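You operate a simulated robot arm through the tools that you are given. There is no shell and no other tool. Be economical: measure what you need, move in short steps, check, and stop when the job is done.

You run a simulated two-armed robot. Do the job below in one go: nothing can be reset, and whatever is moved stays where it is left.

TASK
Put the bottle marked "sport" from the freezer top on the side table top and the bottle that says "tonic" on the peas carton. Stack the box labelled "string" from the freezer top on top of the box marked "rings". Put the blue bowl on the rack shelf. Put the pink pack in the grey drip pan. Put the green tin on the shelf ledge. Take the tin that says "bar oil" from the feeding table and leave it on the purple disc. Take the felt box and put it on the plate table top. Do these in any order. Set down upright: bottle, green tin.

It is judged by the outcome, as a careful person would: the job done as asked, and still so three seconds after it is handed in. It fails if anything else is knocked over, pushed out of place, dropped, spilled or broken.

THE ROBOT
Two 7-joint arms with four-finger grippers on one trunk, on a base that drives. Base frame: it is fixed to the floor where the robot stands at the start and does not move with it; the origin is under the middle of the robot, x ahead of it, y to its left, z up; the surface under the hand at the start is at about z = 0.85. Readings come in m, degrees, newtons and seconds.
The left shoulder is at the start at [0.04, 0.181, 1.204], the right one opposite. With the tool pointing down near the work surface each hand reaches from about 0.32 to 0.84 m from the robot's upright axis, wherever it stands, measured 20 degrees to its own side. Places, roughly: blue bowl (12x12x5 cm) [-3.5, -0.1, 0.2]; chalk tin, oil tin [-2.5, 10, 0.75]; drink bottle, sports bottle, squash bottle, tonic  [0.5, -0.25, 1]; drip pan (33x17x11 cm) [-1.7, -0.2, 0.5]; felt box [-3.75, 10, 0.25]; green tin [-1.5, 4.25, 0.75]; hooks box, rings box, string box [0.5, -0.5, 1]; peas carton [0.75, -0.75, 0.75]; pink pack [-2, -0.25, 0.5]; plate table top (57x24 cm) [-5.16, 8.74, 0.68]; purple disc (11x11x1 cm) [-2.6, 9.8, 0.7]; rack shelf (21x30 cm) [-3.44, -0.04, 0.52]; shelf ledge (15x114 cm) [-0.54, 4.02, 0.9]; side table top [0.7, -1.3, 0.8]. Payload 3.67 kg a hand.
The TCP of each hand is the grasp point between the finger pads, 0.028 m short of the fingertips. In the tool frame z runs along the fingers and y along their closing line. The gripper opens to 0.112 m. The gripper's body begins 0.073 m behind the TCP.
Orientation is that of the tool frame in the base frame, as a unit quaternion [x, y, z, w]. With the fingers straight down and closing along the base's y, the tool's x points along the base's -x, its y along +y and its z along -z.

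THE INTERFACE
- The arms move only by the tool nudge_tool. It takes "left_motion", "right_motion" or both (then of equal length, played together; a hand with none holds still); each is a list of rows, each an object (a shift or turn left out is 0, a gripper value left out holds the last) with "offset": the shift along the base's x, y, z in m, a list of three; "turn": the turn, a rotation vector about the base's x, y, z in rad, a list of three. In form: [{"offset": [x, y, z], "turn": [wx, wy, wz]}, ...]. A call has 1 to 8 rows; each row shifts and turns the commanded pose from where the row before left it. "left_claw" and "right_claw" are, for a hand that has rows, the opening in per cent of the stroke, from 0 (shut) to 100 (fully open), set as the call begins (left out, the last holds). A row lasts 0.2 s, in which the tool goes at most 0.05 m and 8.6 degrees; a call with a longer step from one row to the next is refused whole, and so is a gripper value outside its range. Where a pose cannot be reached the arm comes as near as it can. A force on the tool above 40 N (or 10 N above the force at the start of the call, whichever is more), or a blocked arm, ends the call early, and 0.2 s more pass. The fingers move at their own pace and stop on an object; they squeeze with about 23 N. The grip force told is the motor's: it shows also when the fingers shut on nothing. Time passes only in rows, and 0.2 s behind the last, so rows that do not move let the fingers close. The reply holds the time, the measured pose of the TCP, the force on the tool along the base axes, the opening and the grip force, in the units named above and with some noise, with the torque about the TCP (base axes, N m) and any sound that the robot's microphone picked up.
- Cameras (640 x 400 px; columns grow to the right, rows downward): "scene" is now at [0.1085, -0.0457, 1.4357]; the picture's right is [-0.46, -0.89, 0.00], its down [-0.54, 0.28, -0.80] and it looks along [0.71, -0.36, -0.60] (base axes); focal length 292 px, centre (320, 200). "left" rides on the left gripper at [0.06, 0.018, -0.104] in its tool frame; the picture's right is [-0.29, 0.96, 0.00], its down [-0.80, -0.24, -0.55] and it looks along [-0.53, -0.16, 0.83] (tool axes); focal length 234 px, centre (320, 200). "right" rides on the right gripper at [0.06, -0.018, -0.104] in its tool frame; the picture's right is [0.29, 0.96, 0.00], its down [-0.80, 0.24, -0.55] and it looks along [-0.53, 0.16, 0.83] (tool axes); focal length 234 px, centre (320, 200). There is no depth. A picture from a camera that has moved, and an enlarged one, comes with that camera's place and axes in the base frame and with its lens. The place of the scene camera against the robot may be out by one fixed shift of up to 0.018 m in any direction.
- grab_frame(camera): a new picture of that camera. It takes no simulated time.
- slide_trunk(by): slides the trunk up (or, below 0, down) by that many m; the arms and the scene camera ride with it, the base frame stays. It gives what a move gives, with no picture.
- roll_base(legs): drives the robot by 1 to 6 legs, each [ahead, left, turn to the left] in m, m and degrees, along the robot's own axes; the way and the turn of a leg run together, so that a leg with both is an arc; at most 1.5 m and 180 degrees a leg. The arms and the cameras ride along, it lands a little off, and it stops where it bumps. It gives what a move gives.
- aim_head(pan, tilt): turns the head with the scene camera to pan (to the left, within 86 degrees either way) and tilt (down, from -29 to 69), counted from straight ahead of the robot. It gives what a move gives.
- zoom(camera, box): a new picture of the part [left, top, right, bottom] of that camera's present view, enlarged. It takes no simulated time.
- hand_in(): hands the job in; it is judged then, once.

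Work in short steps. Places have to be worked out from the pictures, the camera data and where the tool is seen: move nearer, look again, correct. Check each grasp and each placing, and mend what went wrong. You have 483 turns and 230 pictures in all, those below and enlarged ones among them. Open the grippers and draw the arms clear of the work before you hand the job in, unless the task says otherwise; then end with one line.

The tools are called after "Call:" as name(argument=value, ...) on one line, values as JSON. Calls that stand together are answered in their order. nudge_tool: Moves the arms, as the interface text tells. Its arguments: {"type":"object","properties":{"left_motion":{"type":"array","items":{"type":"object","properties":{"offset":{"type":"array","items":{"type":"number"}},"turn":{"type":"array","items":{"type":"number"}}}}},"left_claw":{"type":"number"},"right_motion":{"type":"array","items":{"type":"object","properties":{"offset":{"type":"array","items":{"type":"number"}},"turn":{"type":"array","items":{"type":"number"}}}}},"right_claw":{"type":"number"}},"required":[]} The other tools are called the same way: slide_trunk (by) slides the trunk up or down; roll_base (legs) drives the base; aim_head (pan, tilt) turns the head that bears the scene camera; grab_frame (camera) takes a picture; zoom (camera, box) takes an enlarged picture of a part of a camera's view; hand_in () hands the job in.

At the start:

```text
t: 0.0
left_tool_pos: [0.5037, -0.0593, 1.1713]
left_ee_rot: [0.0, 1.0, 0.001, 0.0]
left_contact_force: [0.1, -0.3, -0.4]
left_moment: [-0.02, 0.01, 0.04]
left_gripper_width: 0.112
left_grasp_force: 0.0
right_tool_pos: [0.4115, -0.5677, 1.2164]
right_ee_rot: [0.001, 1.0, 0.0, 0.0]
right_contact_force: [-0.4, -0.2, 0.6]
right_moment: [0.02, 0.01, 0.02]
right_gripper_width: 0.1118
right_grasp_force: 0.0
trunk travel left (down, up): [-0.325, 0.189]
robot x, y, heading: [-0.0039, 0.0022, 0.2]
head pan, tilt: [-27.3, 37.2]
```

scene: 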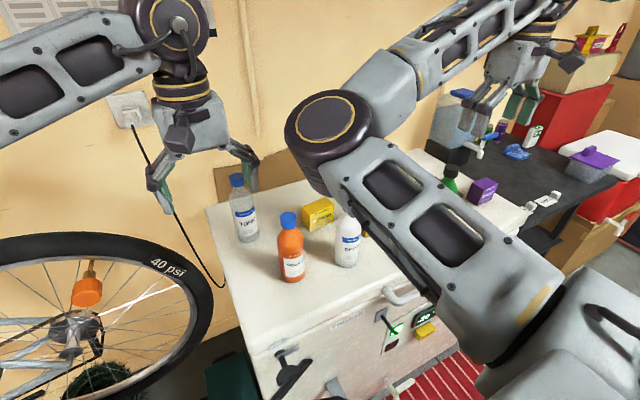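
right: 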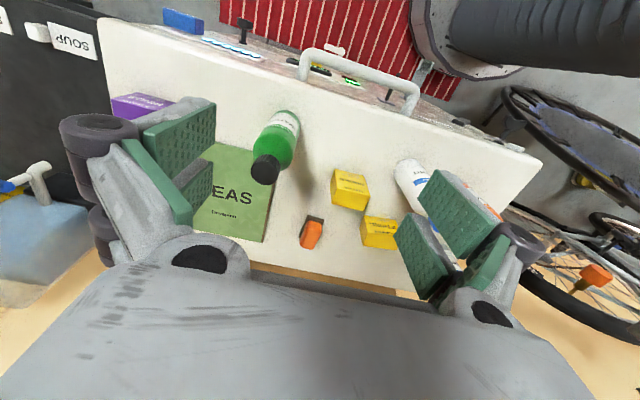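
left: 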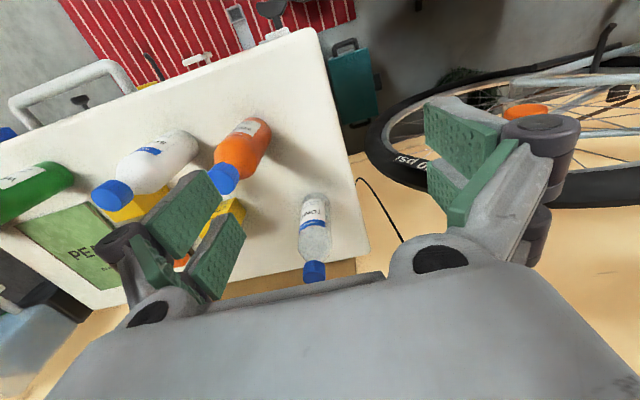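

I start by reading the labels on the freezer top with zooms.

Call:
zoom(camera="scene", box=[210, 150, 390, 290])

Call:
zoom(camera="right", box=[100, 80, 460, 290])

Call:
zoom(camera="left", box=[0, 100, 360, 310])

```text
2.86 times, centred on (300, 220) of scene
camera zoom: at [0.1085, -0.0457, 1.4357], right [-0.46, -0.89, 0.0], down [-0.54, 0.28, -0.8], along [0.71, -0.36, -0.6], focal length 835 px, centre (377, 143)
```

zoom: 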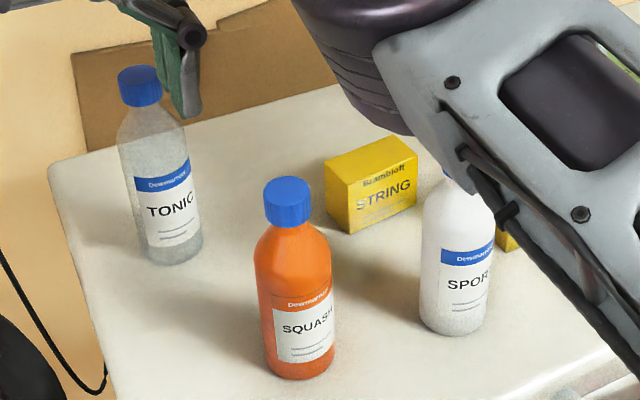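

```text
1.78 times, centred on (280, 185) of right
camera zoom: at [0.3517, -0.5868, 1.3205], right [-0.29, 0.96, 0.0], down [0.8, 0.24, 0.55], along [0.53, 0.16, -0.83], focal length 416 px, centre (391, 227)
```

zoom: 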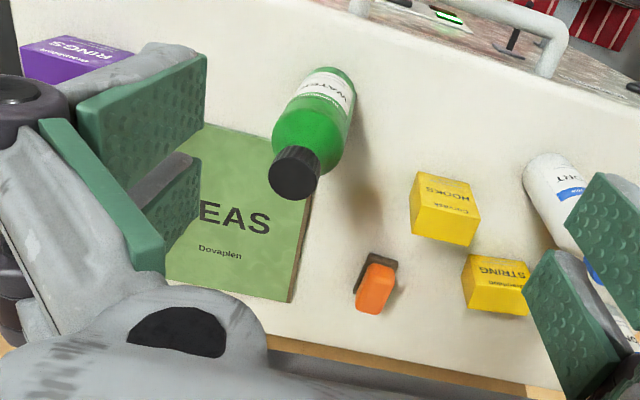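

```text
1.78 times, centred on (180, 205) of left
camera zoom: at [0.444, -0.0407, 1.2762], right [0.29, 0.96, 0.0], down [0.8, -0.24, 0.55], along [0.53, -0.16, -0.83], focal length 416 px, centre (569, 191)
```

zoom: 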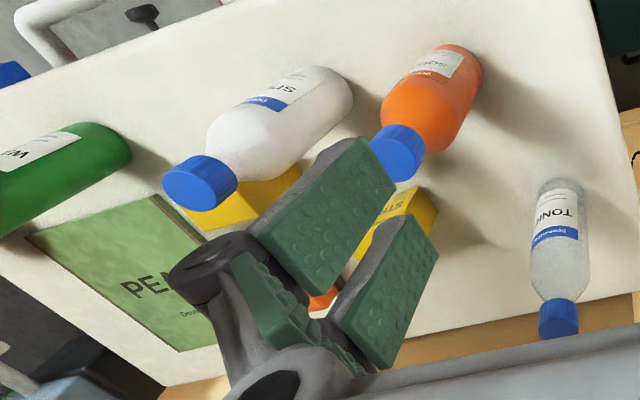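

I look right at the side table, and to get the general layout.

Call:
aim_head(pan=-60, tilt=35)

Call:
grab_frame(camera="scene")

```text
t: 1.0
left_tool_pos: [0.5035, -0.0587, 1.1709]
left_ee_rot: [-0.001, 1.0, 0.0, 0.0]
left_contact_force: [0.3, 0.6, 0.5]
left_moment: [0.0, 0.0, -0.02]
left_gripper_width: 0.1118
left_grasp_force: 0.1
right_tool_pos: [0.4105, -0.5681, 1.2166]
right_ee_rot: [-0.001, 1.0, 0.001, 0.0]
right_contact_force: [-0.5, 0.1, 0.1]
right_moment: [0.01, -0.03, 0.02]
right_gripper_width: 0.1121
right_grasp_force: 0.1
trunk travel left (down, up): [-0.325, 0.189]
robot x, y, heading: [0.0022, -0.0025, 0.1]
head pan, tilt: [-60.0, 35.0]
```

```text
223 pictures are left
camera scene: at [0.0755, -0.0821, 1.439], right [-0.87, -0.5, 0.0], down [-0.29, 0.5, -0.82], along [0.41, -0.71, -0.57], focal length 292 px, centre (320, 200)
```

scene: 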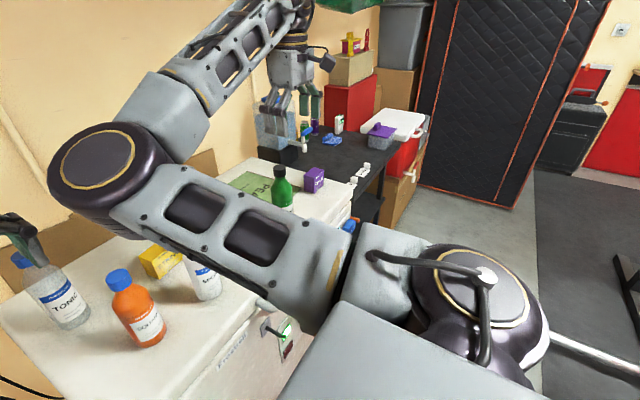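

Labels are clear: sport ≈ (0.525,-0.335), tonic ≈ (0.73,-0.133), string ≈ (0.69,-0.335), rings (purple) ≈ (0.53,-0.87). I bring the right hand above the sport bottle.

Call:
nudge_tool(right_motion=[{"offset": [0.019, 0.039, 0]}, {"offset": [0.019, 0.039, 0]}, {"offset": [0.019, 0.039, 0]}, {"offset": [0.019, 0.039, 0]}, {"offset": [0.019, 0.039, 0]}, {"offset": [0.019, 0.039, 0]}], right_claw=100)

Call:
grab_frame(camera="right")

Call:
grab_frame(camera="scene")

```text
t: 2.4
left_tool_pos: [0.5031, -0.0596, 1.1712]
left_ee_rot: [-0.001, 1.0, 0.0, 0.0]
left_contact_force: [0.0, 0.9, 0.6]
left_moment: [0.01, -0.03, 0.0]
left_gripper_width: 0.1119
left_grasp_force: 0.0
right_tool_pos: [0.5081, -0.4801, 1.2225]
right_ee_rot: [0.0, 1.0, -0.001, 0.001]
right_contact_force: [0.7, -0.7, 0.1]
right_moment: [-0.03, 0.0, 0.01]
right_gripper_width: 0.1122
right_grasp_force: 0.0
right hand out of reach, approached as far as the arm can: row 2, 3, 4, 5, 6
trunk travel left (down, up): [-0.325, 0.189]
robot x, y, heading: [0.0014, -0.0004, -0.1]
head pan, tilt: [-60.0, 35.0]
```

```text
222 pictures are left
camera right: at [0.4489, -0.4986, 1.3259], right [-0.29, 0.96, 0.0], down [0.8, 0.24, 0.55], along [0.53, 0.16, -0.83], focal length 234 px, centre (320, 200)
```

right: 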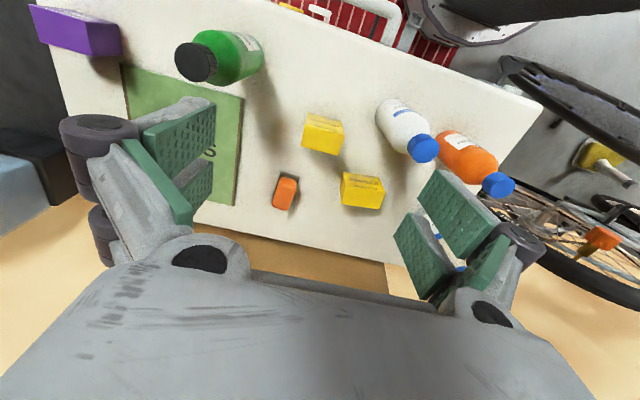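

```text
221 pictures are left
camera scene: at [0.0755, -0.0827, 1.4389], right [-0.87, -0.5, 0.0], down [-0.29, 0.5, -0.82], along [0.41, -0.71, -0.57], focal length 292 px, centre (320, 200)
```

scene: 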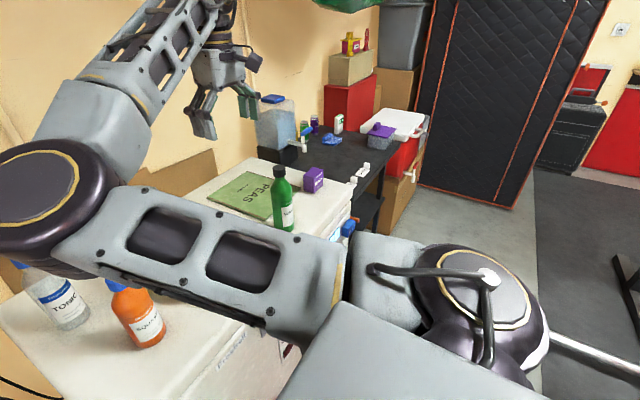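

The pose is out of reach this high relative to the shoulder; I raise the trunk so the hand works lower against the shoulder.

Call:
slide_trunk(by=0.15)

Call:
nudge_tool(right_motion=[{"offset": [0, 0, -0.045]}, {"offset": [0, 0, -0.045]}, {"offset": [0, 0, -0.045]}, {"offset": [0, 0, -0.045]}, {"offset": [0.005, 0.04, 0]}, {"offset": [0.005, 0.04, 0]}, {"offset": [0.005, 0.04, 0]}, {"offset": [0.0, 0.025, 0]}])

Call:
grab_frame(camera="right")

```text
t: 4.1
left_tool_pos: [0.5028, -0.0599, 1.3232]
left_ee_rot: [0.0, 1.0, 0.001, 0.0]
left_contact_force: [0.3, -0.2, -0.6]
left_moment: [-0.03, -0.02, 0.01]
left_gripper_width: 0.1122
left_grasp_force: 0.0
right_tool_pos: [0.5088, -0.4789, 1.373]
right_ee_rot: [0.0, 1.0, 0.0, 0.0]
right_contact_force: [-0.1, -0.1, 0.4]
right_moment: [0.02, 0.0, 0.02]
right_gripper_width: 0.1121
right_grasp_force: 0.0
trunk travel left (down, up): [-0.475, 0.039]
robot x, y, heading: [-0.0045, -0.0032, 0.3]
head pan, tilt: [-60.0, 35.0]
```

```text
t: 5.9
left_tool_pos: [0.5044, -0.0587, 1.322]
left_ee_rot: [0.0, 1.0, 0.0, -0.001]
left_contact_force: [-0.8, -1.0, -0.2]
left_moment: [-0.01, 0.03, 0.04]
left_gripper_width: 0.1118
left_grasp_force: 0.1
right_tool_pos: [0.5868, -0.4239, 1.1726]
right_ee_rot: [0.001, 1.0, 0.0, 0.0]
right_contact_force: [0.4, 0.1, -0.7]
right_moment: [-0.03, 0.01, -0.01]
right_gripper_width: 0.1121
right_grasp_force: 0.0
right hand out of reach, approached as far as the arm can: row 5, 6, 7, 8
trunk travel left (down, up): [-0.475, 0.039]
robot x, y, heading: [0.0004, 0.0, -0.2]
head pan, tilt: [-60.0, 35.0]
```

```text
220 pictures are left
camera right: at [0.5261, -0.4433, 1.2764], right [-0.29, 0.96, 0.0], down [0.8, 0.24, 0.55], along [0.53, 0.16, -0.83], focal length 234 px, centre (320, 200)
```

right: 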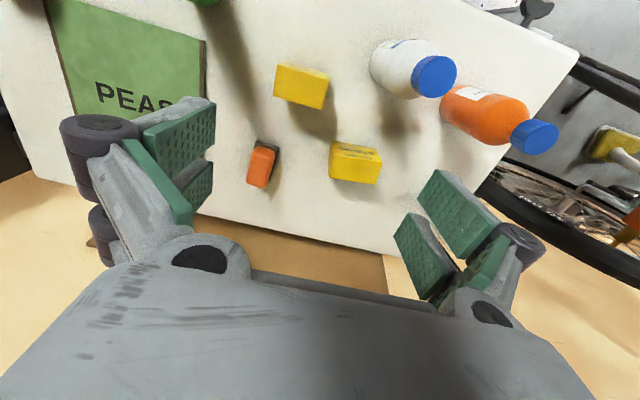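

The right elbow seems swung inward towards the left arm; I move the left hand out to the left to free it, then try a small right-hand move.

Call:
nudge_tool(left_motion=[{"offset": [0, 0.045, -0.02]}, {"offset": [0, 0.045, -0.02]}, {"offset": [0, 0.045, -0.02]}, {"offset": [0, 0.045, -0.02]}, {"offset": [0, 0.045, 0]}, {"offset": [0, 0.045, 0]}, {"offset": [0, 0.045, 0]}, {"offset": [0, 0.045, 0]}])

Call:
nudge_tool(right_motion=[{"offset": [-0.02, 0.0, 0]}, {"offset": [0, 0.02, 0]}])

Call:
aim_head(pan=-30, tilt=45)

Call:
grab_frame(camera="scene")

```text
t: 7.7
left_tool_pos: [0.5031, 0.3031, 1.2418]
left_ee_rot: [0.001, 1.0, 0.0, 0.0]
left_contact_force: [-0.1, -0.4, 0.7]
left_moment: [-0.03, -0.02, 0.01]
left_gripper_width: 0.112
left_grasp_force: 0.1
right_tool_pos: [0.5852, -0.4245, 1.1748]
right_ee_rot: [0.001, 1.0, -0.001, -0.001]
right_contact_force: [0.5, -0.1, -0.4]
right_moment: [-0.03, 0.01, -0.02]
right_gripper_width: 0.1121
right_grasp_force: 0.0
trunk travel left (down, up): [-0.475, 0.039]
robot x, y, heading: [0.0004, -0.0025, 0.0]
head pan, tilt: [-60.0, 35.0]
```

```text
t: 8.3
left_tool_pos: [0.503, 0.303, 1.2402]
left_ee_rot: [0.0, 1.0, -0.001, 0.0]
left_contact_force: [0.7, 0.1, -0.4]
left_moment: [0.0, 0.01, 0.04]
left_gripper_width: 0.1118
left_grasp_force: 0.1
right_tool_pos: [0.5814, -0.4259, 1.1661]
right_ee_rot: [0.0, 1.0, -0.001, 0.0]
right_contact_force: [-0.6, -0.4, 0.3]
right_moment: [-0.03, -0.01, 0.01]
right_gripper_width: 0.112
right_grasp_force: 0.0
right hand out of reach, approached as far as the arm can: row 1, 2
trunk travel left (down, up): [-0.475, 0.039]
robot x, y, heading: [0.0002, 0.0013, 0.1]
head pan, tilt: [-60.0, 35.0]
```

```text
t: 9.3
left_tool_pos: [0.505, 0.3026, 1.241]
left_ee_rot: [0.0, 1.0, 0.0, 0.0]
left_contact_force: [0.6, 0.5, 0.1]
left_moment: [-0.04, 0.01, -0.01]
left_gripper_width: 0.1119
left_grasp_force: 0.2
right_tool_pos: [0.5819, -0.4281, 1.1676]
right_ee_rot: [0.001, 1.0, 0.0, -0.001]
right_contact_force: [-0.3, -0.1, 0.1]
right_moment: [0.0, 0.0, 0.02]
right_gripper_width: 0.1119
right_grasp_force: 0.1
trunk travel left (down, up): [-0.475, 0.039]
robot x, y, heading: [-0.0004, -0.003, -0.0]
head pan, tilt: [-30.0, 45.0]
```

```text
219 pictures are left
camera scene: at [0.1015, -0.0467, 1.5753], right [-0.5, -0.87, 0.0], down [-0.61, 0.35, -0.71], along [0.61, -0.35, -0.71], focal length 292 px, centre (320, 200)
```

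scene: 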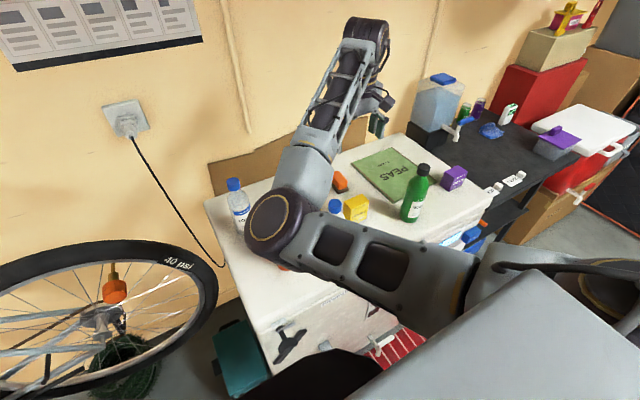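

The right elbow lies inward over the freezer, so the left arm (elbow outward) is the better worker. I lift and swing the right hand far out to see whether its elbow resettles.

Call:
nudge_tool(right_motion=[{"offset": [0, 0, 0.04]}, {"offset": [0, -0.02, 0.04]}, {"offset": [-0.02, -0.04, 0.02]}, {"offset": [-0.02, -0.045, 0]}, {"offset": [-0.02, -0.045, 0]}, {"offset": [-0.02, -0.045, 0]}, {"offset": [-0.02, -0.045, 0]}, {"offset": [-0.02, -0.045, 0]}])

Call:
nudge_tool(right_motion=[{"offset": [-0.02, -0.045, 0]}, {"offset": [-0.02, -0.045, 0]}, {"offset": [-0.02, -0.045, 0]}, {"offset": [-0.02, -0.045, 0]}, {"offset": [-0.04, -0.02, 0]}, {"offset": [-0.04, -0.02, 0]}])

Call:
grab_frame(camera="scene")

```text
t: 11.1
left_tool_pos: [0.5034, 0.2996, 1.2413]
left_ee_rot: [0.0, 1.0, 0.001, 0.0]
left_contact_force: [-1.2, -1.1, 1.2]
left_moment: [0.05, -0.03, 0.0]
left_gripper_width: 0.1122
left_grasp_force: 0.0
right_tool_pos: [0.4629, -0.7218, 1.2648]
right_ee_rot: [0.0, 1.0, 0.001, 0.0]
right_contact_force: [0.5, 0.1, -0.1]
right_moment: [0.03, 0.05, -0.04]
right_gripper_width: 0.1122
right_grasp_force: 0.1
right hand out of reach, approached as far as the arm can: row 1
trunk travel left (down, up): [-0.475, 0.039]
robot x, y, heading: [0.0005, 0.0004, -0.0]
head pan, tilt: [-30.0, 45.0]
```

```text
t: 12.5
left_tool_pos: [0.5019, 0.3016, 1.2413]
left_ee_rot: [0.0, 1.0, 0.0, 0.001]
left_contact_force: [-0.7, -0.3, -0.1]
left_moment: [0.0, -0.02, -0.03]
left_gripper_width: 0.1122
left_grasp_force: 0.1
right_tool_pos: [0.3045, -0.9423, 1.2665]
right_ee_rot: [0.0, 1.0, 0.0, 0.001]
right_contact_force: [0.1, -0.3, 0.0]
right_moment: [0.0, -0.01, -0.01]
right_gripper_width: 0.1121
right_grasp_force: 0.1
trunk travel left (down, up): [-0.475, 0.039]
robot x, y, heading: [0.0019, 0.002, -0.1]
head pan, tilt: [-30.0, 45.0]
```

```text
218 pictures are left
camera scene: at [0.0998, -0.0471, 1.5754], right [-0.5, -0.87, 0.0], down [-0.61, 0.35, -0.71], along [0.61, -0.35, -0.71], focal length 292 px, centre (320, 200)
```

scene: 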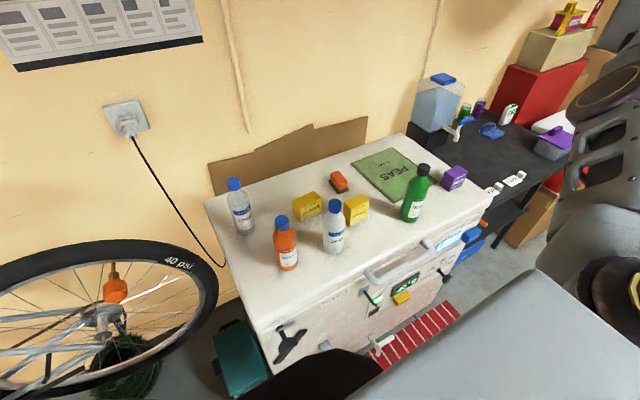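

Clear view now. I tuck the right hand closer to the body and check how it sits.

Call:
nudge_tool(right_motion=[{"offset": [-0.02, 0.045, 0]}, {"offset": [-0.02, 0.045, 0]}, {"offset": [0, 0.045, 0]}, {"offset": [0, 0.045, 0]}, {"offset": [0, 0.045, 0]}, {"offset": [0, 0.045, 0]}, {"offset": [0, 0.045, 0]}, {"offset": [0, 0.045, 0]}])

Call:
aim_head(pan=-50, tilt=45)

Call:
grab_frame(camera="scene")

```text
t: 14.3
left_tool_pos: [0.5039, 0.3048, 1.2391]
left_ee_rot: [0.0, 1.0, -0.001, 0.0]
left_contact_force: [0.5, 0.1, 0.7]
left_moment: [-0.03, 0.0, 0.01]
left_gripper_width: 0.1118
left_grasp_force: 0.1
right_tool_pos: [0.2631, -0.5761, 1.2673]
right_ee_rot: [0.0, 1.0, -0.001, 0.001]
right_contact_force: [0.7, 1.2, -0.3]
right_moment: [-0.04, 0.01, -0.02]
right_gripper_width: 0.112
right_grasp_force: 0.0
trunk travel left (down, up): [-0.475, 0.039]
robot x, y, heading: [0.001, -0.0008, 0.1]
head pan, tilt: [-30.0, 45.0]
```

```text
t: 15.1
left_tool_pos: [0.5037, 0.301, 1.2409]
left_ee_rot: [0.0, 1.0, -0.001, 0.001]
left_contact_force: [0.4, -0.6, 0.2]
left_moment: [0.06, 0.01, 0.01]
left_gripper_width: 0.112
left_grasp_force: 0.0
right_tool_pos: [0.2652, -0.5788, 1.2666]
right_ee_rot: [0.001, 1.0, -0.001, 0.0]
right_contact_force: [-0.1, 0.0, 0.0]
right_moment: [0.0, -0.01, -0.03]
right_gripper_width: 0.1119
right_grasp_force: 0.0
trunk travel left (down, up): [-0.475, 0.039]
robot x, y, heading: [-0.0025, -0.0025, -0.1]
head pan, tilt: [-50.0, 45.0]
```

```text
217 pictures are left
camera scene: at [0.0838, -0.0687, 1.5752], right [-0.77, -0.64, 0.0], down [-0.46, 0.54, -0.71], along [0.45, -0.54, -0.71], focal length 292 px, centre (320, 200)
```

scene: 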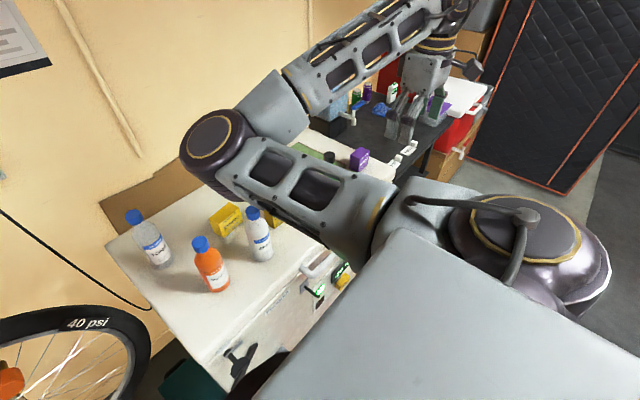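

The forearm still juts forward over the freezer. I try parking the right hand further back beside the body.

Call:
nudge_tool(right_motion=[{"offset": [-0.03, -0.035, 0]}, {"offset": [-0.03, -0.035, 0]}, {"offset": [-0.045, -0.015, 0]}, {"offset": [-0.045, 0, 0]}, {"offset": [-0.045, 0, 0]}, {"offset": [-0.045, 0, 0]}, {"offset": [-0.045, 0, 0]}, {"offset": [-0.045, 0, 0]}])

Call:
grab_frame(camera="scene")

```text
t: 16.9
left_tool_pos: [0.502, 0.3018, 1.2418]
left_ee_rot: [0.0, 1.0, 0.001, 0.002]
left_contact_force: [-1.0, -0.2, -0.1]
left_moment: [0.03, -0.06, 0.0]
left_gripper_width: 0.1121
left_grasp_force: 0.1
right_tool_pos: [-0.068, -0.6651, 1.2649]
right_ee_rot: [0.0, 1.0, 0.0, 0.001]
right_contact_force: [-0.2, 0.1, -0.9]
right_moment: [0.03, -0.05, 0.02]
right_gripper_width: 0.1119
right_grasp_force: 0.1
trunk travel left (down, up): [-0.475, 0.039]
robot x, y, heading: [-0.0033, -0.0004, 0.2]
head pan, tilt: [-50.0, 45.0]
```

```text
216 pictures are left
camera scene: at [0.0809, -0.0693, 1.5754], right [-0.77, -0.64, 0.0], down [-0.45, 0.54, -0.71], along [0.46, -0.54, -0.71], focal length 292 px, centre (320, 200)
```

scene: 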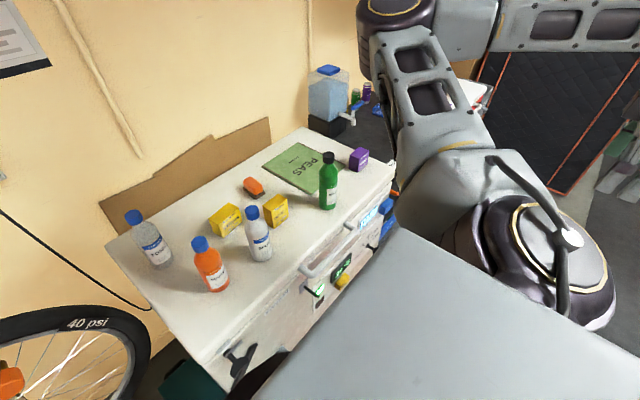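

Right arm is well parked. I drive 0.35 m to the right so the left arm faces the bottles.

Call:
roll_base(legs=[[0, -0.35, 0]])

Call:
nudge_tool(left_motion=[{"offset": [0.03, -0.03, 0]}, {"offset": [0.03, -0.04, 0]}, {"offset": [0.03, -0.04, 0]}, {"offset": [0.03, -0.04, 0]}, {"offset": [0.03, -0.04, -0.02]}, {"offset": [0.02, -0.04, -0.02]}, {"offset": [0.0, -0.04, 0]}])

Call:
grab_frame(camera="left")

Call:
grab_frame(camera="scene")

```text
t: 19.2
left_tool_pos: [0.5034, -0.0355, 1.2417]
left_ee_rot: [-0.002, 1.0, -0.001, 0.001]
left_contact_force: [0.9, 0.4, 0.6]
left_moment: [-0.03, -0.01, -0.01]
left_gripper_width: 0.1118
left_grasp_force: 0.1
right_tool_pos: [-0.0627, -1.0036, 1.2679]
right_ee_rot: [-0.001, 1.0, -0.002, 0.0]
right_contact_force: [0.2, 0.1, 0.2]
right_moment: [-0.05, 0.03, 0.01]
right_gripper_width: 0.112
right_grasp_force: 0.0
trunk travel left (down, up): [-0.475, 0.039]
robot x, y, heading: [-0.002, -0.3399, 0.2]
head pan, tilt: [-50.0, 45.0]
```

```text
refused: row 5 steps farther than a row can; nothing moved
```

```text
215 pictures are left
camera left: at [0.4444, -0.0181, 1.3454], right [0.28, 0.96, 0.0], down [0.8, -0.24, 0.55], along [0.53, -0.16, -0.83], focal length 234 px, centre (320, 200)
```

left: 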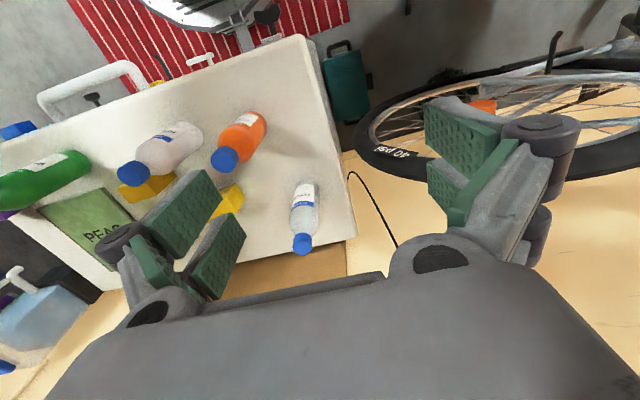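

```text
214 pictures are left
camera scene: at [0.0842, -0.4074, 1.5754], right [-0.76, -0.65, 0.0], down [-0.46, 0.54, -0.71], along [0.46, -0.54, -0.71], focal length 292 px, centre (320, 200)
```

scene: 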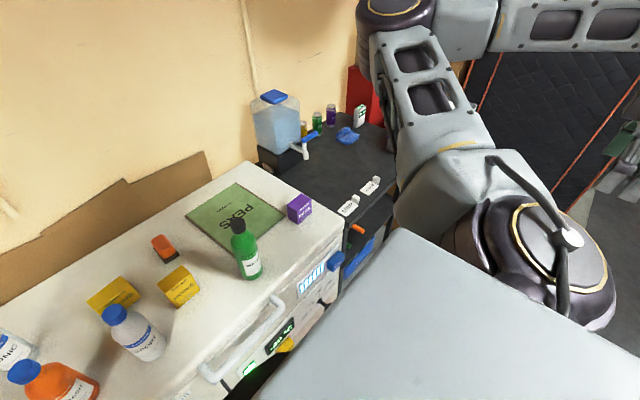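

Now I move the left hand above the string box with legal steps.

Call:
nudge_tool(left_motion=[{"offset": [0.02, -0.043, 0]}, {"offset": [0.02, -0.043, 0]}, {"offset": [0.02, -0.043, 0]}, {"offset": [0.02, -0.043, 0]}, {"offset": [0.02, -0.043, 0]}, {"offset": [0.02, -0.043, 0]}, {"offset": [0.02, -0.042, -0.01]}])

Call:
grab_frame(camera="left")

Call:
grab_frame(camera="scene")

```text
t: 20.8
left_tool_pos: [0.6451, -0.3424, 1.2307]
left_ee_rot: [-0.003, 1.0, 0.001, -0.001]
left_contact_force: [0.3, -0.3, 1.2]
left_moment: [0.03, 0.01, 0.0]
left_gripper_width: 0.112
left_grasp_force: 0.1
right_tool_pos: [-0.0614, -1.0087, 1.2642]
right_ee_rot: [-0.002, 1.0, 0.001, -0.001]
right_contact_force: [0.5, -0.7, 0.5]
right_moment: [0.01, 0.03, 0.02]
right_gripper_width: 0.1119
right_grasp_force: 0.0
trunk travel left (down, up): [-0.475, 0.039]
robot x, y, heading: [-0.0005, -0.3457, 0.3]
head pan, tilt: [-50.0, 45.0]
```

```text
213 pictures are left
camera left: at [0.5864, -0.3245, 1.336], right [0.28, 0.96, 0.0], down [0.8, -0.24, 0.55], along [0.53, -0.15, -0.83], focal length 234 px, centre (320, 200)
```

left: 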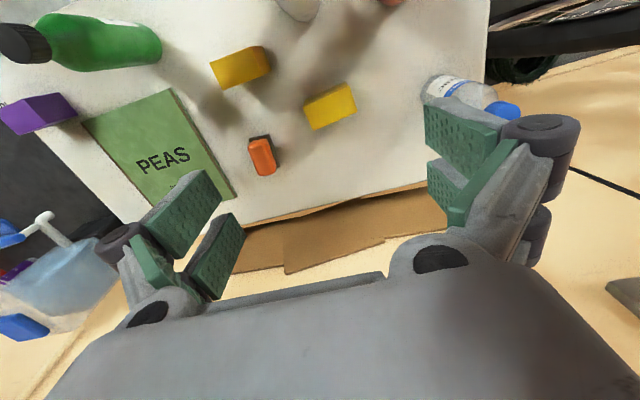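

```text
212 pictures are left
camera scene: at [0.0853, -0.4126, 1.5751], right [-0.76, -0.65, 0.0], down [-0.46, 0.54, -0.71], along [0.46, -0.54, -0.71], focal length 292 px, centre (320, 200)
```

scene: 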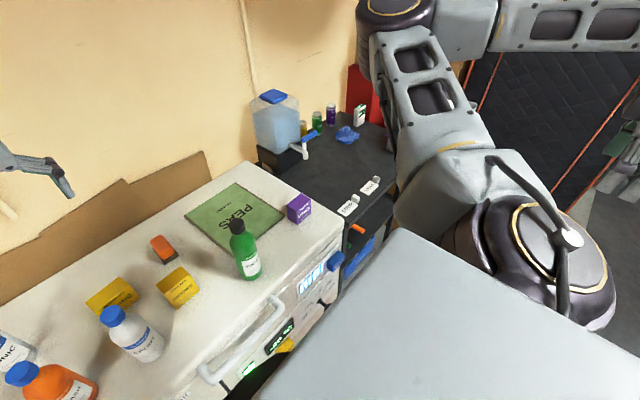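

Zooming on the string box for exact place and yaw.

Call:
zoom(camera="left", box=[200, 30, 400, 180])

```text
2.67 times, centred on (300, 105) of left
camera zoom: at [0.5864, -0.3245, 1.336], right [0.28, 0.96, 0.0], down [0.8, -0.24, 0.55], along [0.53, -0.15, -0.83], focal length 624 px, centre (373, 453)
```

zoom: 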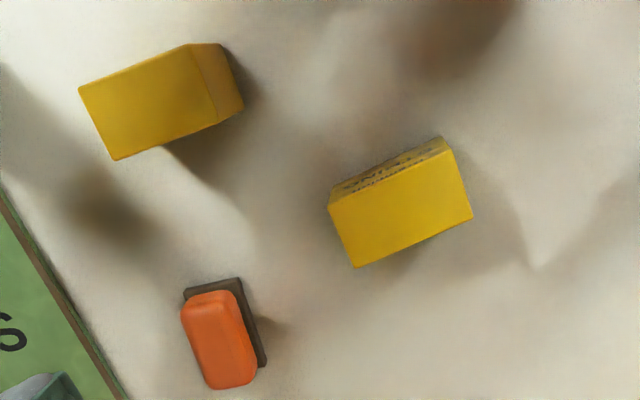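

String box: about 8.5×4.5 cm, centre ≈ (0.684,-0.331), long axis along y turned ~7°. I align over it and descend halfway.

Call:
nudge_tool(left_motion=[{"offset": [0.0385, 0.011, 0], "turn": [0, 0, 0.12]}, {"offset": [0, 0, -0.045]}, {"offset": [0, 0, -0.045]}, {"offset": [0, 0, -0.045]}, {"offset": [0, 0, -0.045]}])

Call:
grab_frame(camera="left")

```text
t: 22.0
left_tool_pos: [0.6848, -0.3293, 1.0497]
left_ee_rot: [-0.062, 0.998, -0.001, 0.0]
left_contact_force: [0.2, 0.3, -0.4]
left_moment: [0.02, 0.05, -0.01]
left_gripper_width: 0.112
left_grasp_force: 0.0
right_tool_pos: [-0.0619, -1.0062, 1.2651]
right_ee_rot: [-0.001, 1.0, -0.001, -0.001]
right_contact_force: [0.2, 0.2, -1.0]
right_moment: [-0.01, 0.0, 0.01]
right_gripper_width: 0.112
right_grasp_force: 0.2
trunk travel left (down, up): [-0.475, 0.039]
robot x, y, heading: [0.0028, -0.3433, 0.2]
head pan, tilt: [-50.0, 45.0]
```

```text
210 pictures are left
camera left: at [0.6229, -0.3184, 1.1552], right [0.17, 0.99, 0.0], down [0.82, -0.14, 0.55], along [0.55, -0.09, -0.83], focal length 234 px, centre (320, 200)
```

left: 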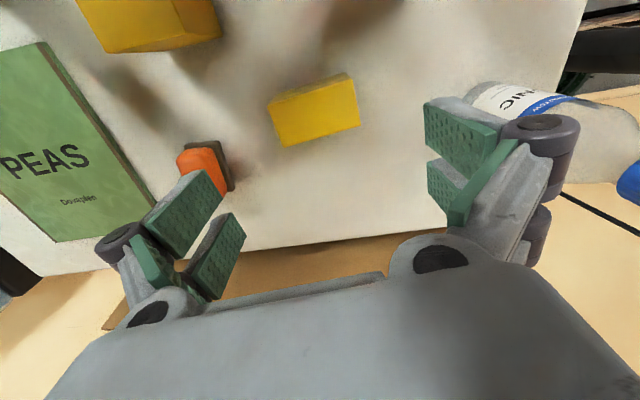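

Box confirmed at (0.685,-0.334), top ≈0.895. Descend to TCP z≈0.888 and then close.

Call:
nudge_tool(left_motion=[{"offset": [0, -0.0045, -0.04]}, {"offset": [0, 0, -0.041]}, {"offset": [0, 0, -0.041]}, {"offset": [0, 0, -0.04]}])

Call:
nudge_tool(left_motion=[{}, {}, {}, {}], left_claw=0)

Call:
grab_frame(camera="left")

```text
t: 23.0
left_tool_pos: [0.6836, -0.3319, 0.8894]
left_ee_rot: [-0.063, 0.998, 0.0, -0.001]
left_contact_force: [0.6, 0.4, -0.1]
left_moment: [-0.03, 0.05, -0.04]
left_gripper_width: 0.1118
left_grasp_force: 0.0
right_tool_pos: [-0.0619, -1.0056, 1.2641]
right_ee_rot: [-0.001, 1.0, 0.0, -0.001]
right_contact_force: [0.2, -0.3, 0.1]
right_moment: [0.02, 0.0, -0.04]
right_gripper_width: 0.1119
right_grasp_force: 0.1
trunk travel left (down, up): [-0.475, 0.039]
robot x, y, heading: [0.0, -0.3409, 0.2]
head pan, tilt: [-50.0, 45.0]
```

```text
t: 24.0
left_tool_pos: [0.6831, -0.333, 0.8897]
left_ee_rot: [-0.062, 0.998, 0.001, 0.0]
left_contact_force: [-0.8, 0.6, 0.3]
left_moment: [-0.06, -0.06, 0.02]
left_gripper_width: 0.0849
left_grasp_force: 22.9
right_tool_pos: [-0.0641, -1.0064, 1.2651]
right_ee_rot: [-0.001, 1.0, 0.0, 0.0]
right_contact_force: [-0.3, -0.3, -0.6]
right_moment: [0.01, 0.01, -0.04]
right_gripper_width: 0.1121
right_grasp_force: 0.1
trunk travel left (down, up): [-0.475, 0.039]
robot x, y, heading: [0.0019, -0.3424, 0.1]
head pan, tilt: [-50.0, 45.0]
```

```text
209 pictures are left
camera left: at [0.6214, -0.3216, 0.9951], right [0.17, 0.99, 0.0], down [0.82, -0.14, 0.55], along [0.55, -0.09, -0.83], focal length 234 px, centre (320, 200)
```

left: 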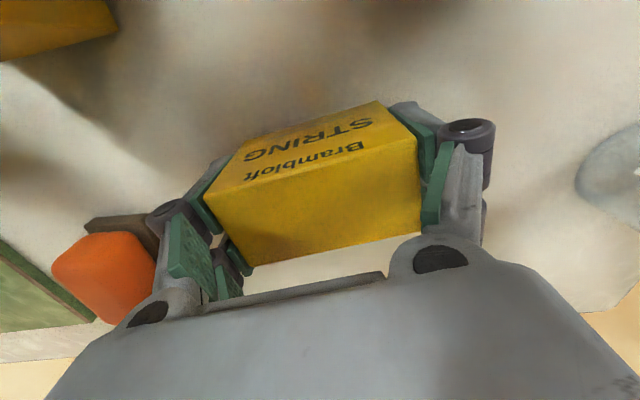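

Grasped (0.085 m). I lift high and drive 0.5 m right towards the rings box.

Call:
nudge_tool(left_motion=[{"offset": [0, 0, 0.045]}, {"offset": [0, 0, 0.045]}, {"offset": [0, 0, 0.045]}, {"offset": [0, 0, 0.045]}, {"offset": [0, 0, 0.045]}, {"offset": [0, 0, 0.045]}, {"offset": [0, 0, 0.045]}])

Call:
roll_base(legs=[[0, -0.5, 0]])

Call:
grab_frame(camera="left")

Call:
grab_frame(camera="scene")

```text
t: 25.6
left_tool_pos: [0.6837, -0.3313, 1.203]
left_ee_rot: [-0.062, 0.998, 0.0, 0.0]
left_contact_force: [-0.6, 0.0, -0.8]
left_moment: [0.04, -0.02, 0.0]
left_gripper_width: 0.0851
left_grasp_force: 22.8
right_tool_pos: [-0.0634, -1.0059, 1.2642]
right_ee_rot: [-0.001, 1.0, 0.0, 0.001]
right_contact_force: [-0.4, 0.1, -0.2]
right_moment: [-0.02, 0.02, 0.0]
right_gripper_width: 0.1121
right_grasp_force: 0.1
trunk travel left (down, up): [-0.475, 0.039]
robot x, y, heading: [-0.0002, -0.3418, 0.2]
head pan, tilt: [-50.0, 45.0]
```

```text
t: 28.6
left_tool_pos: [0.6845, -0.8424, 1.2016]
left_ee_rot: [-0.06, 0.998, 0.0, 0.0]
left_contact_force: [-0.1, 0.0, -1.5]
left_moment: [-0.03, 0.01, -0.01]
left_gripper_width: 0.0849
left_grasp_force: 23.3
right_tool_pos: [-0.0654, -1.5131, 1.2655]
right_ee_rot: [0.002, 1.0, -0.001, -0.001]
right_contact_force: [-0.3, -0.5, 0.0]
right_moment: [-0.02, 0.01, 0.01]
right_gripper_width: 0.1119
right_grasp_force: 0.0
trunk travel left (down, up): [-0.475, 0.039]
robot x, y, heading: [0.0015, -0.8457, -0.1]
head pan, tilt: [-50.0, 45.0]
```

```text
208 pictures are left
camera left: at [0.6237, -0.8298, 1.307], right [0.17, 0.99, 0.0], down [0.82, -0.14, 0.55], along [0.55, -0.1, -0.83], focal length 234 px, centre (320, 200)
```

left: 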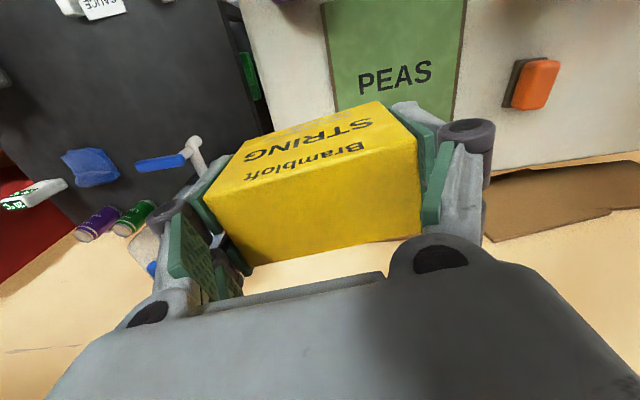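

```text
207 pictures are left
camera scene: at [0.0845, -0.9166, 1.5753], right [-0.77, -0.64, 0.0], down [-0.45, 0.54, -0.71], along [0.45, -0.54, -0.71], focal length 292 px, centre (320, 200)
```

scene: 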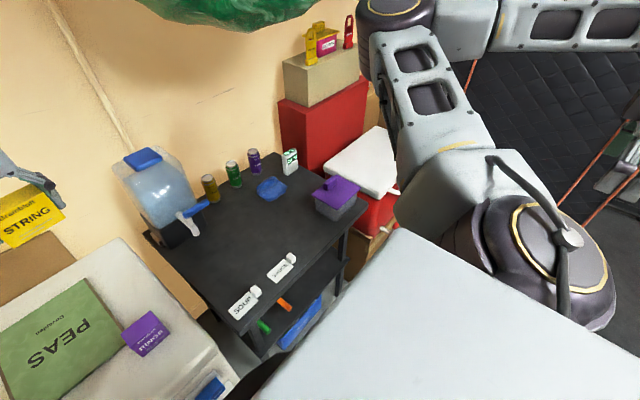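

I aim the head at the rings box to measure it better.

Call:
aim_head(pan=-15, tilt=55)

Call:
grab_frame(camera="scene")

```text
t: 29.6
left_tool_pos: [0.6853, -0.8419, 1.2017]
left_ee_rot: [-0.059, 0.998, -0.001, 0.0]
left_contact_force: [0.4, 0.0, -1.4]
left_moment: [0.03, -0.01, -0.02]
left_gripper_width: 0.0847
left_grasp_force: 22.5
right_tool_pos: [-0.065, -1.513, 1.2662]
right_ee_rot: [0.002, 1.0, 0.0, 0.0]
right_contact_force: [-0.2, -0.2, 0.8]
right_moment: [-0.01, 0.01, -0.01]
right_gripper_width: 0.1121
right_grasp_force: 0.0
trunk travel left (down, up): [-0.475, 0.039]
robot x, y, heading: [0.0025, -0.8499, -0.1]
head pan, tilt: [-15.0, 55.0]
```

```text
206 pictures are left
camera scene: at [0.1018, -0.874, 1.5619], right [-0.26, -0.97, 0.0], down [-0.79, 0.21, -0.57], along [0.55, -0.15, -0.82], focal length 292 px, centre (320, 200)
```

scene: 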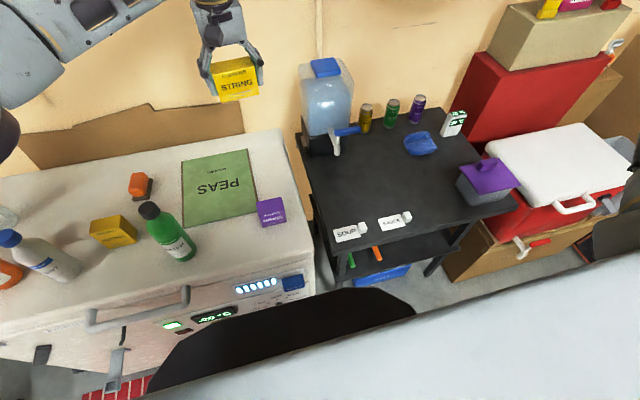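

Call:
zoom(camera="scene", box=[170, 140, 330, 240])

```text
4.00 times, centred on (250, 190) of scene
camera zoom: at [0.1018, -0.874, 1.5619], right [-0.26, -0.97, 0.0], down [-0.79, 0.21, -0.57], along [0.55, -0.15, -0.82], focal length 1169 px, centre (600, 240)
```

zoom: 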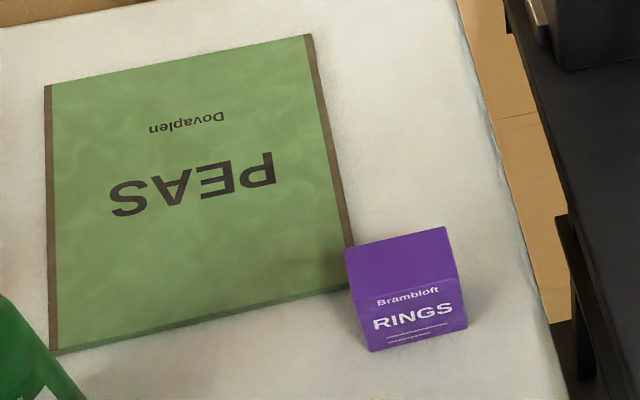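

Rings: centre ≈ (0.555,-0.858), top ≈0.91, long side along y. I move the string box over it at a safe height and check alignment.

Call:
nudge_tool(left_motion=[{"offset": [-0.044, -0.006, 0], "turn": [0, 0, -0.06]}, {"offset": [-0.044, -0.005, 0]}, {"offset": [-0.043, -0.005, 0]}, {"offset": [0, 0, -0.045]}, {"offset": [0, 0, -0.045]}, {"offset": [0, 0, -0.045]}, {"offset": [0, 0, -0.045]}])

Call:
zoom(camera="scene", box=[170, 120, 350, 240])

Call:
grab_frame(camera="left")

```text
t: 31.2
left_tool_pos: [0.554, -0.8541, 1.0209]
left_ee_rot: [-0.029, 1.0, 0.0, 0.0]
left_contact_force: [0.2, -1.1, -2.1]
left_moment: [-0.04, -0.02, 0.01]
left_gripper_width: 0.0849
left_grasp_force: 22.6
right_tool_pos: [-0.065, -1.5126, 1.2654]
right_ee_rot: [0.001, 1.0, 0.0, -0.001]
right_contact_force: [-0.3, -0.3, -0.5]
right_moment: [-0.01, 0.02, -0.03]
right_gripper_width: 0.1121
right_grasp_force: 0.1
trunk travel left (down, up): [-0.475, 0.039]
robot x, y, heading: [0.0035, -0.851, -0.3]
head pan, tilt: [-15.0, 55.0]
```

```text
3.33 times, centred on (260, 180) of scene
camera zoom: at [0.1029, -0.8741, 1.5618], right [-0.26, -0.97, 0.0], down [-0.79, 0.21, -0.57], along [0.55, -0.15, -0.82], focal length 974 px, centre (520, 267)
```

zoom: 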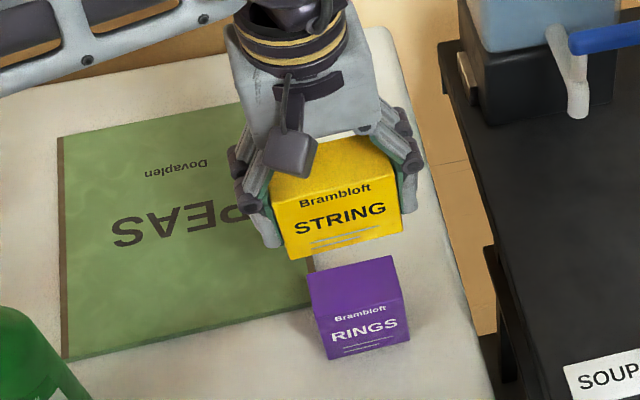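

```text
203 pictures are left
camera left: at [0.494, -0.84, 1.1263], right [0.23, 0.97, 0.0], down [0.81, -0.19, 0.55], along [0.54, -0.13, -0.83], focal length 234 px, centre (320, 200)
```

left: 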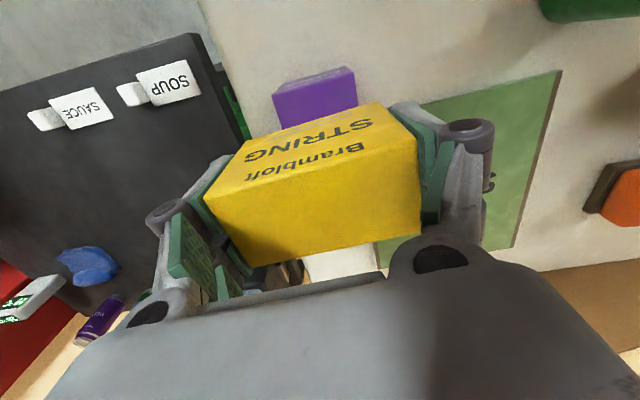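

I zoom into the left view to cross-check the rings box's place against the held box.

Call:
zoom(camera="left", box=[240, 40, 400, 140])

```text
4.00 times, centred on (320, 90) of left
camera zoom: at [0.494, -0.84, 1.1263], right [0.23, 0.97, 0.0], down [0.81, -0.19, 0.55], along [0.54, -0.13, -0.83], focal length 937 px, centre (320, 640)
```

zoom: 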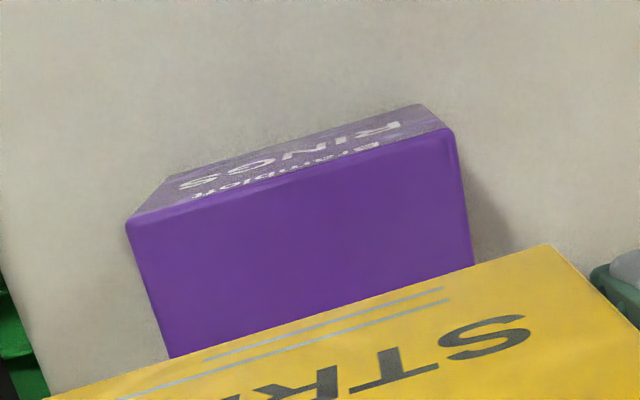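

Left camera gives rings centre ≈ (0.541,-0.854), top 0.911, yaw 0 (scene camera is off ≈ +0.012 in x). I correct and lower to just above contact.

Call:
nudge_tool(left_motion=[{"offset": [-0.0135, 0, 0], "turn": [0, 0, -0.055]}, {"offset": [0, 0, -0.035]}, {"offset": [0, 0, -0.025]}, {"offset": [0, 0, -0.005]}, {"offset": [0, 0, -0.004]}])

Call:
zoom(camera="scene", box=[190, 140, 330, 240])

```text
t: 32.5
left_tool_pos: [0.5405, -0.8576, 0.955]
left_ee_rot: [-0.002, 1.0, -0.001, 0.002]
left_contact_force: [0.7, 3.1, 16.2]
left_moment: [0.37, 0.17, 0.0]
left_gripper_width: 0.0848
left_grasp_force: 23.2
right_tool_pos: [-0.067, -1.5125, 1.2659]
right_ee_rot: [0.002, 1.0, 0.0, 0.001]
right_contact_force: [0.1, 0.2, 0.0]
right_moment: [0.0, 0.03, 0.04]
right_gripper_width: 0.1123
right_grasp_force: 0.3
trunk travel left (down, up): [-0.475, 0.039]
robot x, y, heading: [0.0006, -0.8479, -0.0]
head pan, tilt: [-15.0, 55.0]
```

```text
4.00 times, centred on (260, 190) of scene
camera zoom: at [0.0997, -0.8736, 1.5622], right [-0.26, -0.97, 0.0], down [-0.79, 0.21, -0.57], along [0.55, -0.15, -0.82], focal length 1169 px, centre (560, 240)
```

zoom: 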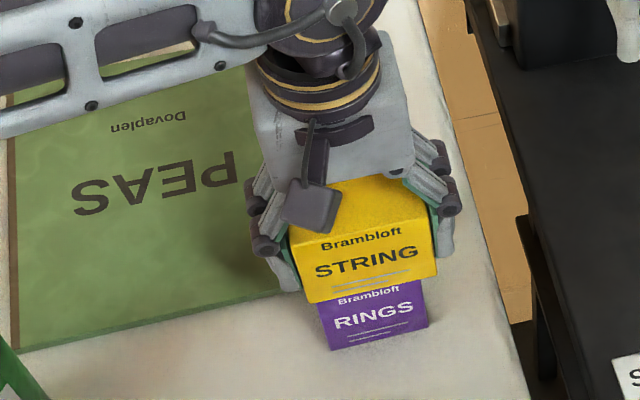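

Contact, string sits flush and centred on rings. Release and lift.

Call:
nudge_tool(left_motion=[{}, {}], left_claw=100)

Call:
nudge_tool(left_motion=[{"offset": [0, 0, 0.03]}, {"offset": [0, 0, 0.045]}, {"offset": [0, 0, 0.045]}, {"offset": [0, 0, 0.045]}, {"offset": [0, 0, 0.045]}, {"offset": [0, 0, 0.045]}])

Call:
grab_frame(camera="scene")

```text
t: 33.0
left_tool_pos: [0.539, -0.8563, 0.954]
left_ee_rot: [-0.001, 1.0, 0.0, 0.0]
left_contact_force: [-0.7, 0.7, -0.3]
left_moment: [-0.01, -0.01, 0.01]
left_gripper_width: 0.1122
left_grasp_force: 0.1
right_tool_pos: [-0.0666, -1.5137, 1.264]
right_ee_rot: [0.002, 1.0, 0.0, 0.0]
right_contact_force: [0.2, 0.7, 0.2]
right_moment: [0.01, -0.03, 0.0]
right_gripper_width: 0.1117
right_grasp_force: 0.1
trunk travel left (down, up): [-0.475, 0.039]
robot x, y, heading: [0.0023, -0.849, -0.2]
head pan, tilt: [-15.0, 55.0]
```

```text
t: 34.5
left_tool_pos: [0.5392, -0.8561, 1.2065]
left_ee_rot: [-0.003, 1.0, 0.0, 0.0]
left_contact_force: [-0.3, 0.1, -0.6]
left_moment: [0.01, -0.01, -0.03]
left_gripper_width: 0.1122
left_grasp_force: 0.0
right_tool_pos: [-0.0656, -1.5143, 1.2656]
right_ee_rot: [0.002, 1.0, 0.0, 0.0]
right_contact_force: [1.3, -0.5, 0.5]
right_moment: [-0.02, -0.02, 0.0]
right_gripper_width: 0.1118
right_grasp_force: 0.2
trunk travel left (down, up): [-0.475, 0.039]
robot x, y, heading: [-0.0015, -0.8465, -0.2]
head pan, tilt: [-15.0, 55.0]
```

```text
200 pictures are left
camera scene: at [0.1011, -0.8747, 1.5619], right [-0.26, -0.97, 0.0], down [-0.79, 0.21, -0.57], along [0.55, -0.15, -0.82], focal length 292 px, centre (320, 200)
```

scene: 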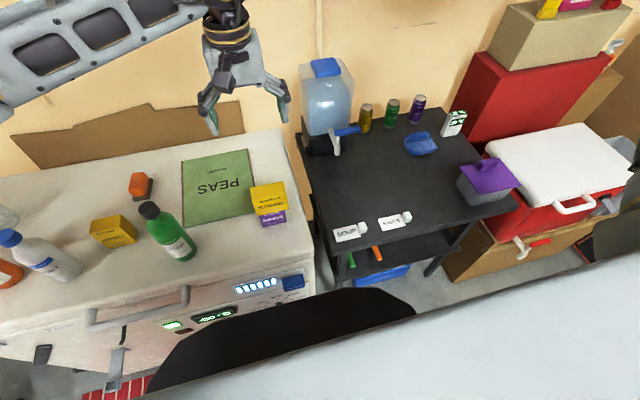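

String stacked well. Next the tonic bottle: I drive 0.5 m left and move the left hand above it.

Call:
roll_base(legs=[[0, 0.5, 0]])

Call:
nudge_tool(left_motion=[{"offset": [0.02, 0.044, 0.01]}, {"offset": [0.02, 0.044, 0.01]}, {"offset": [0.02, 0.044, 0]}, {"offset": [0.02, 0.044, 0]}])

Call:
grab_frame(camera="left")

```text
t: 37.5
left_tool_pos: [0.5419, -0.3584, 1.2069]
left_ee_rot: [0.002, 1.0, 0.001, 0.0]
left_contact_force: [-0.8, 0.1, -0.6]
left_moment: [0.03, 0.01, -0.01]
left_gripper_width: 0.1121
left_grasp_force: 0.1
right_tool_pos: [-0.0676, -1.0108, 1.2647]
right_ee_rot: [0.005, 1.0, 0.0, 0.0]
right_contact_force: [-0.7, -0.2, -0.1]
right_moment: [-0.01, 0.0, -0.02]
right_gripper_width: 0.112
right_grasp_force: 0.0
trunk travel left (down, up): [-0.475, 0.039]
robot x, y, heading: [0.001, -0.3477, -0.6]
head pan, tilt: [-15.0, 55.0]
```

```text
t: 38.5
left_tool_pos: [0.6224, -0.1795, 1.2288]
left_ee_rot: [0.003, 1.0, 0.0, 0.0]
left_contact_force: [0.6, 1.1, 0.6]
left_moment: [-0.02, 0.0, -0.01]
left_gripper_width: 0.112
left_grasp_force: 0.0
right_tool_pos: [-0.0683, -1.0084, 1.2661]
right_ee_rot: [0.006, 1.0, 0.0, 0.0]
right_contact_force: [0.0, 0.0, -0.8]
right_moment: [-0.03, -0.02, 0.02]
right_gripper_width: 0.1121
right_grasp_force: 0.0
trunk travel left (down, up): [-0.475, 0.039]
robot x, y, heading: [0.0056, -0.3473, -0.6]
head pan, tilt: [-15.0, 55.0]
```

```text
199 pictures are left
camera left: at [0.5627, -0.1607, 1.3343], right [0.29, 0.96, 0.0], down [0.8, -0.24, 0.55], along [0.53, -0.16, -0.83], focal length 234 px, centre (320, 200)
```

left: 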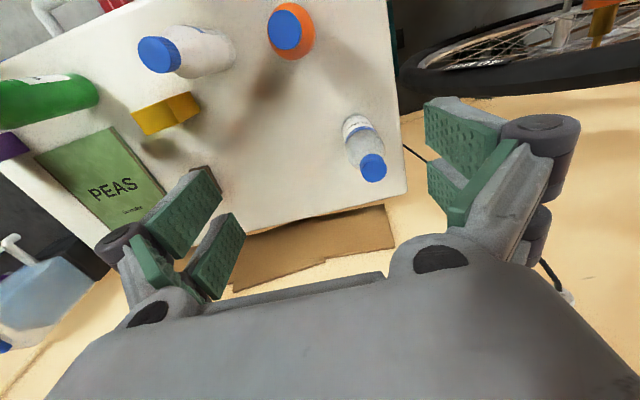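

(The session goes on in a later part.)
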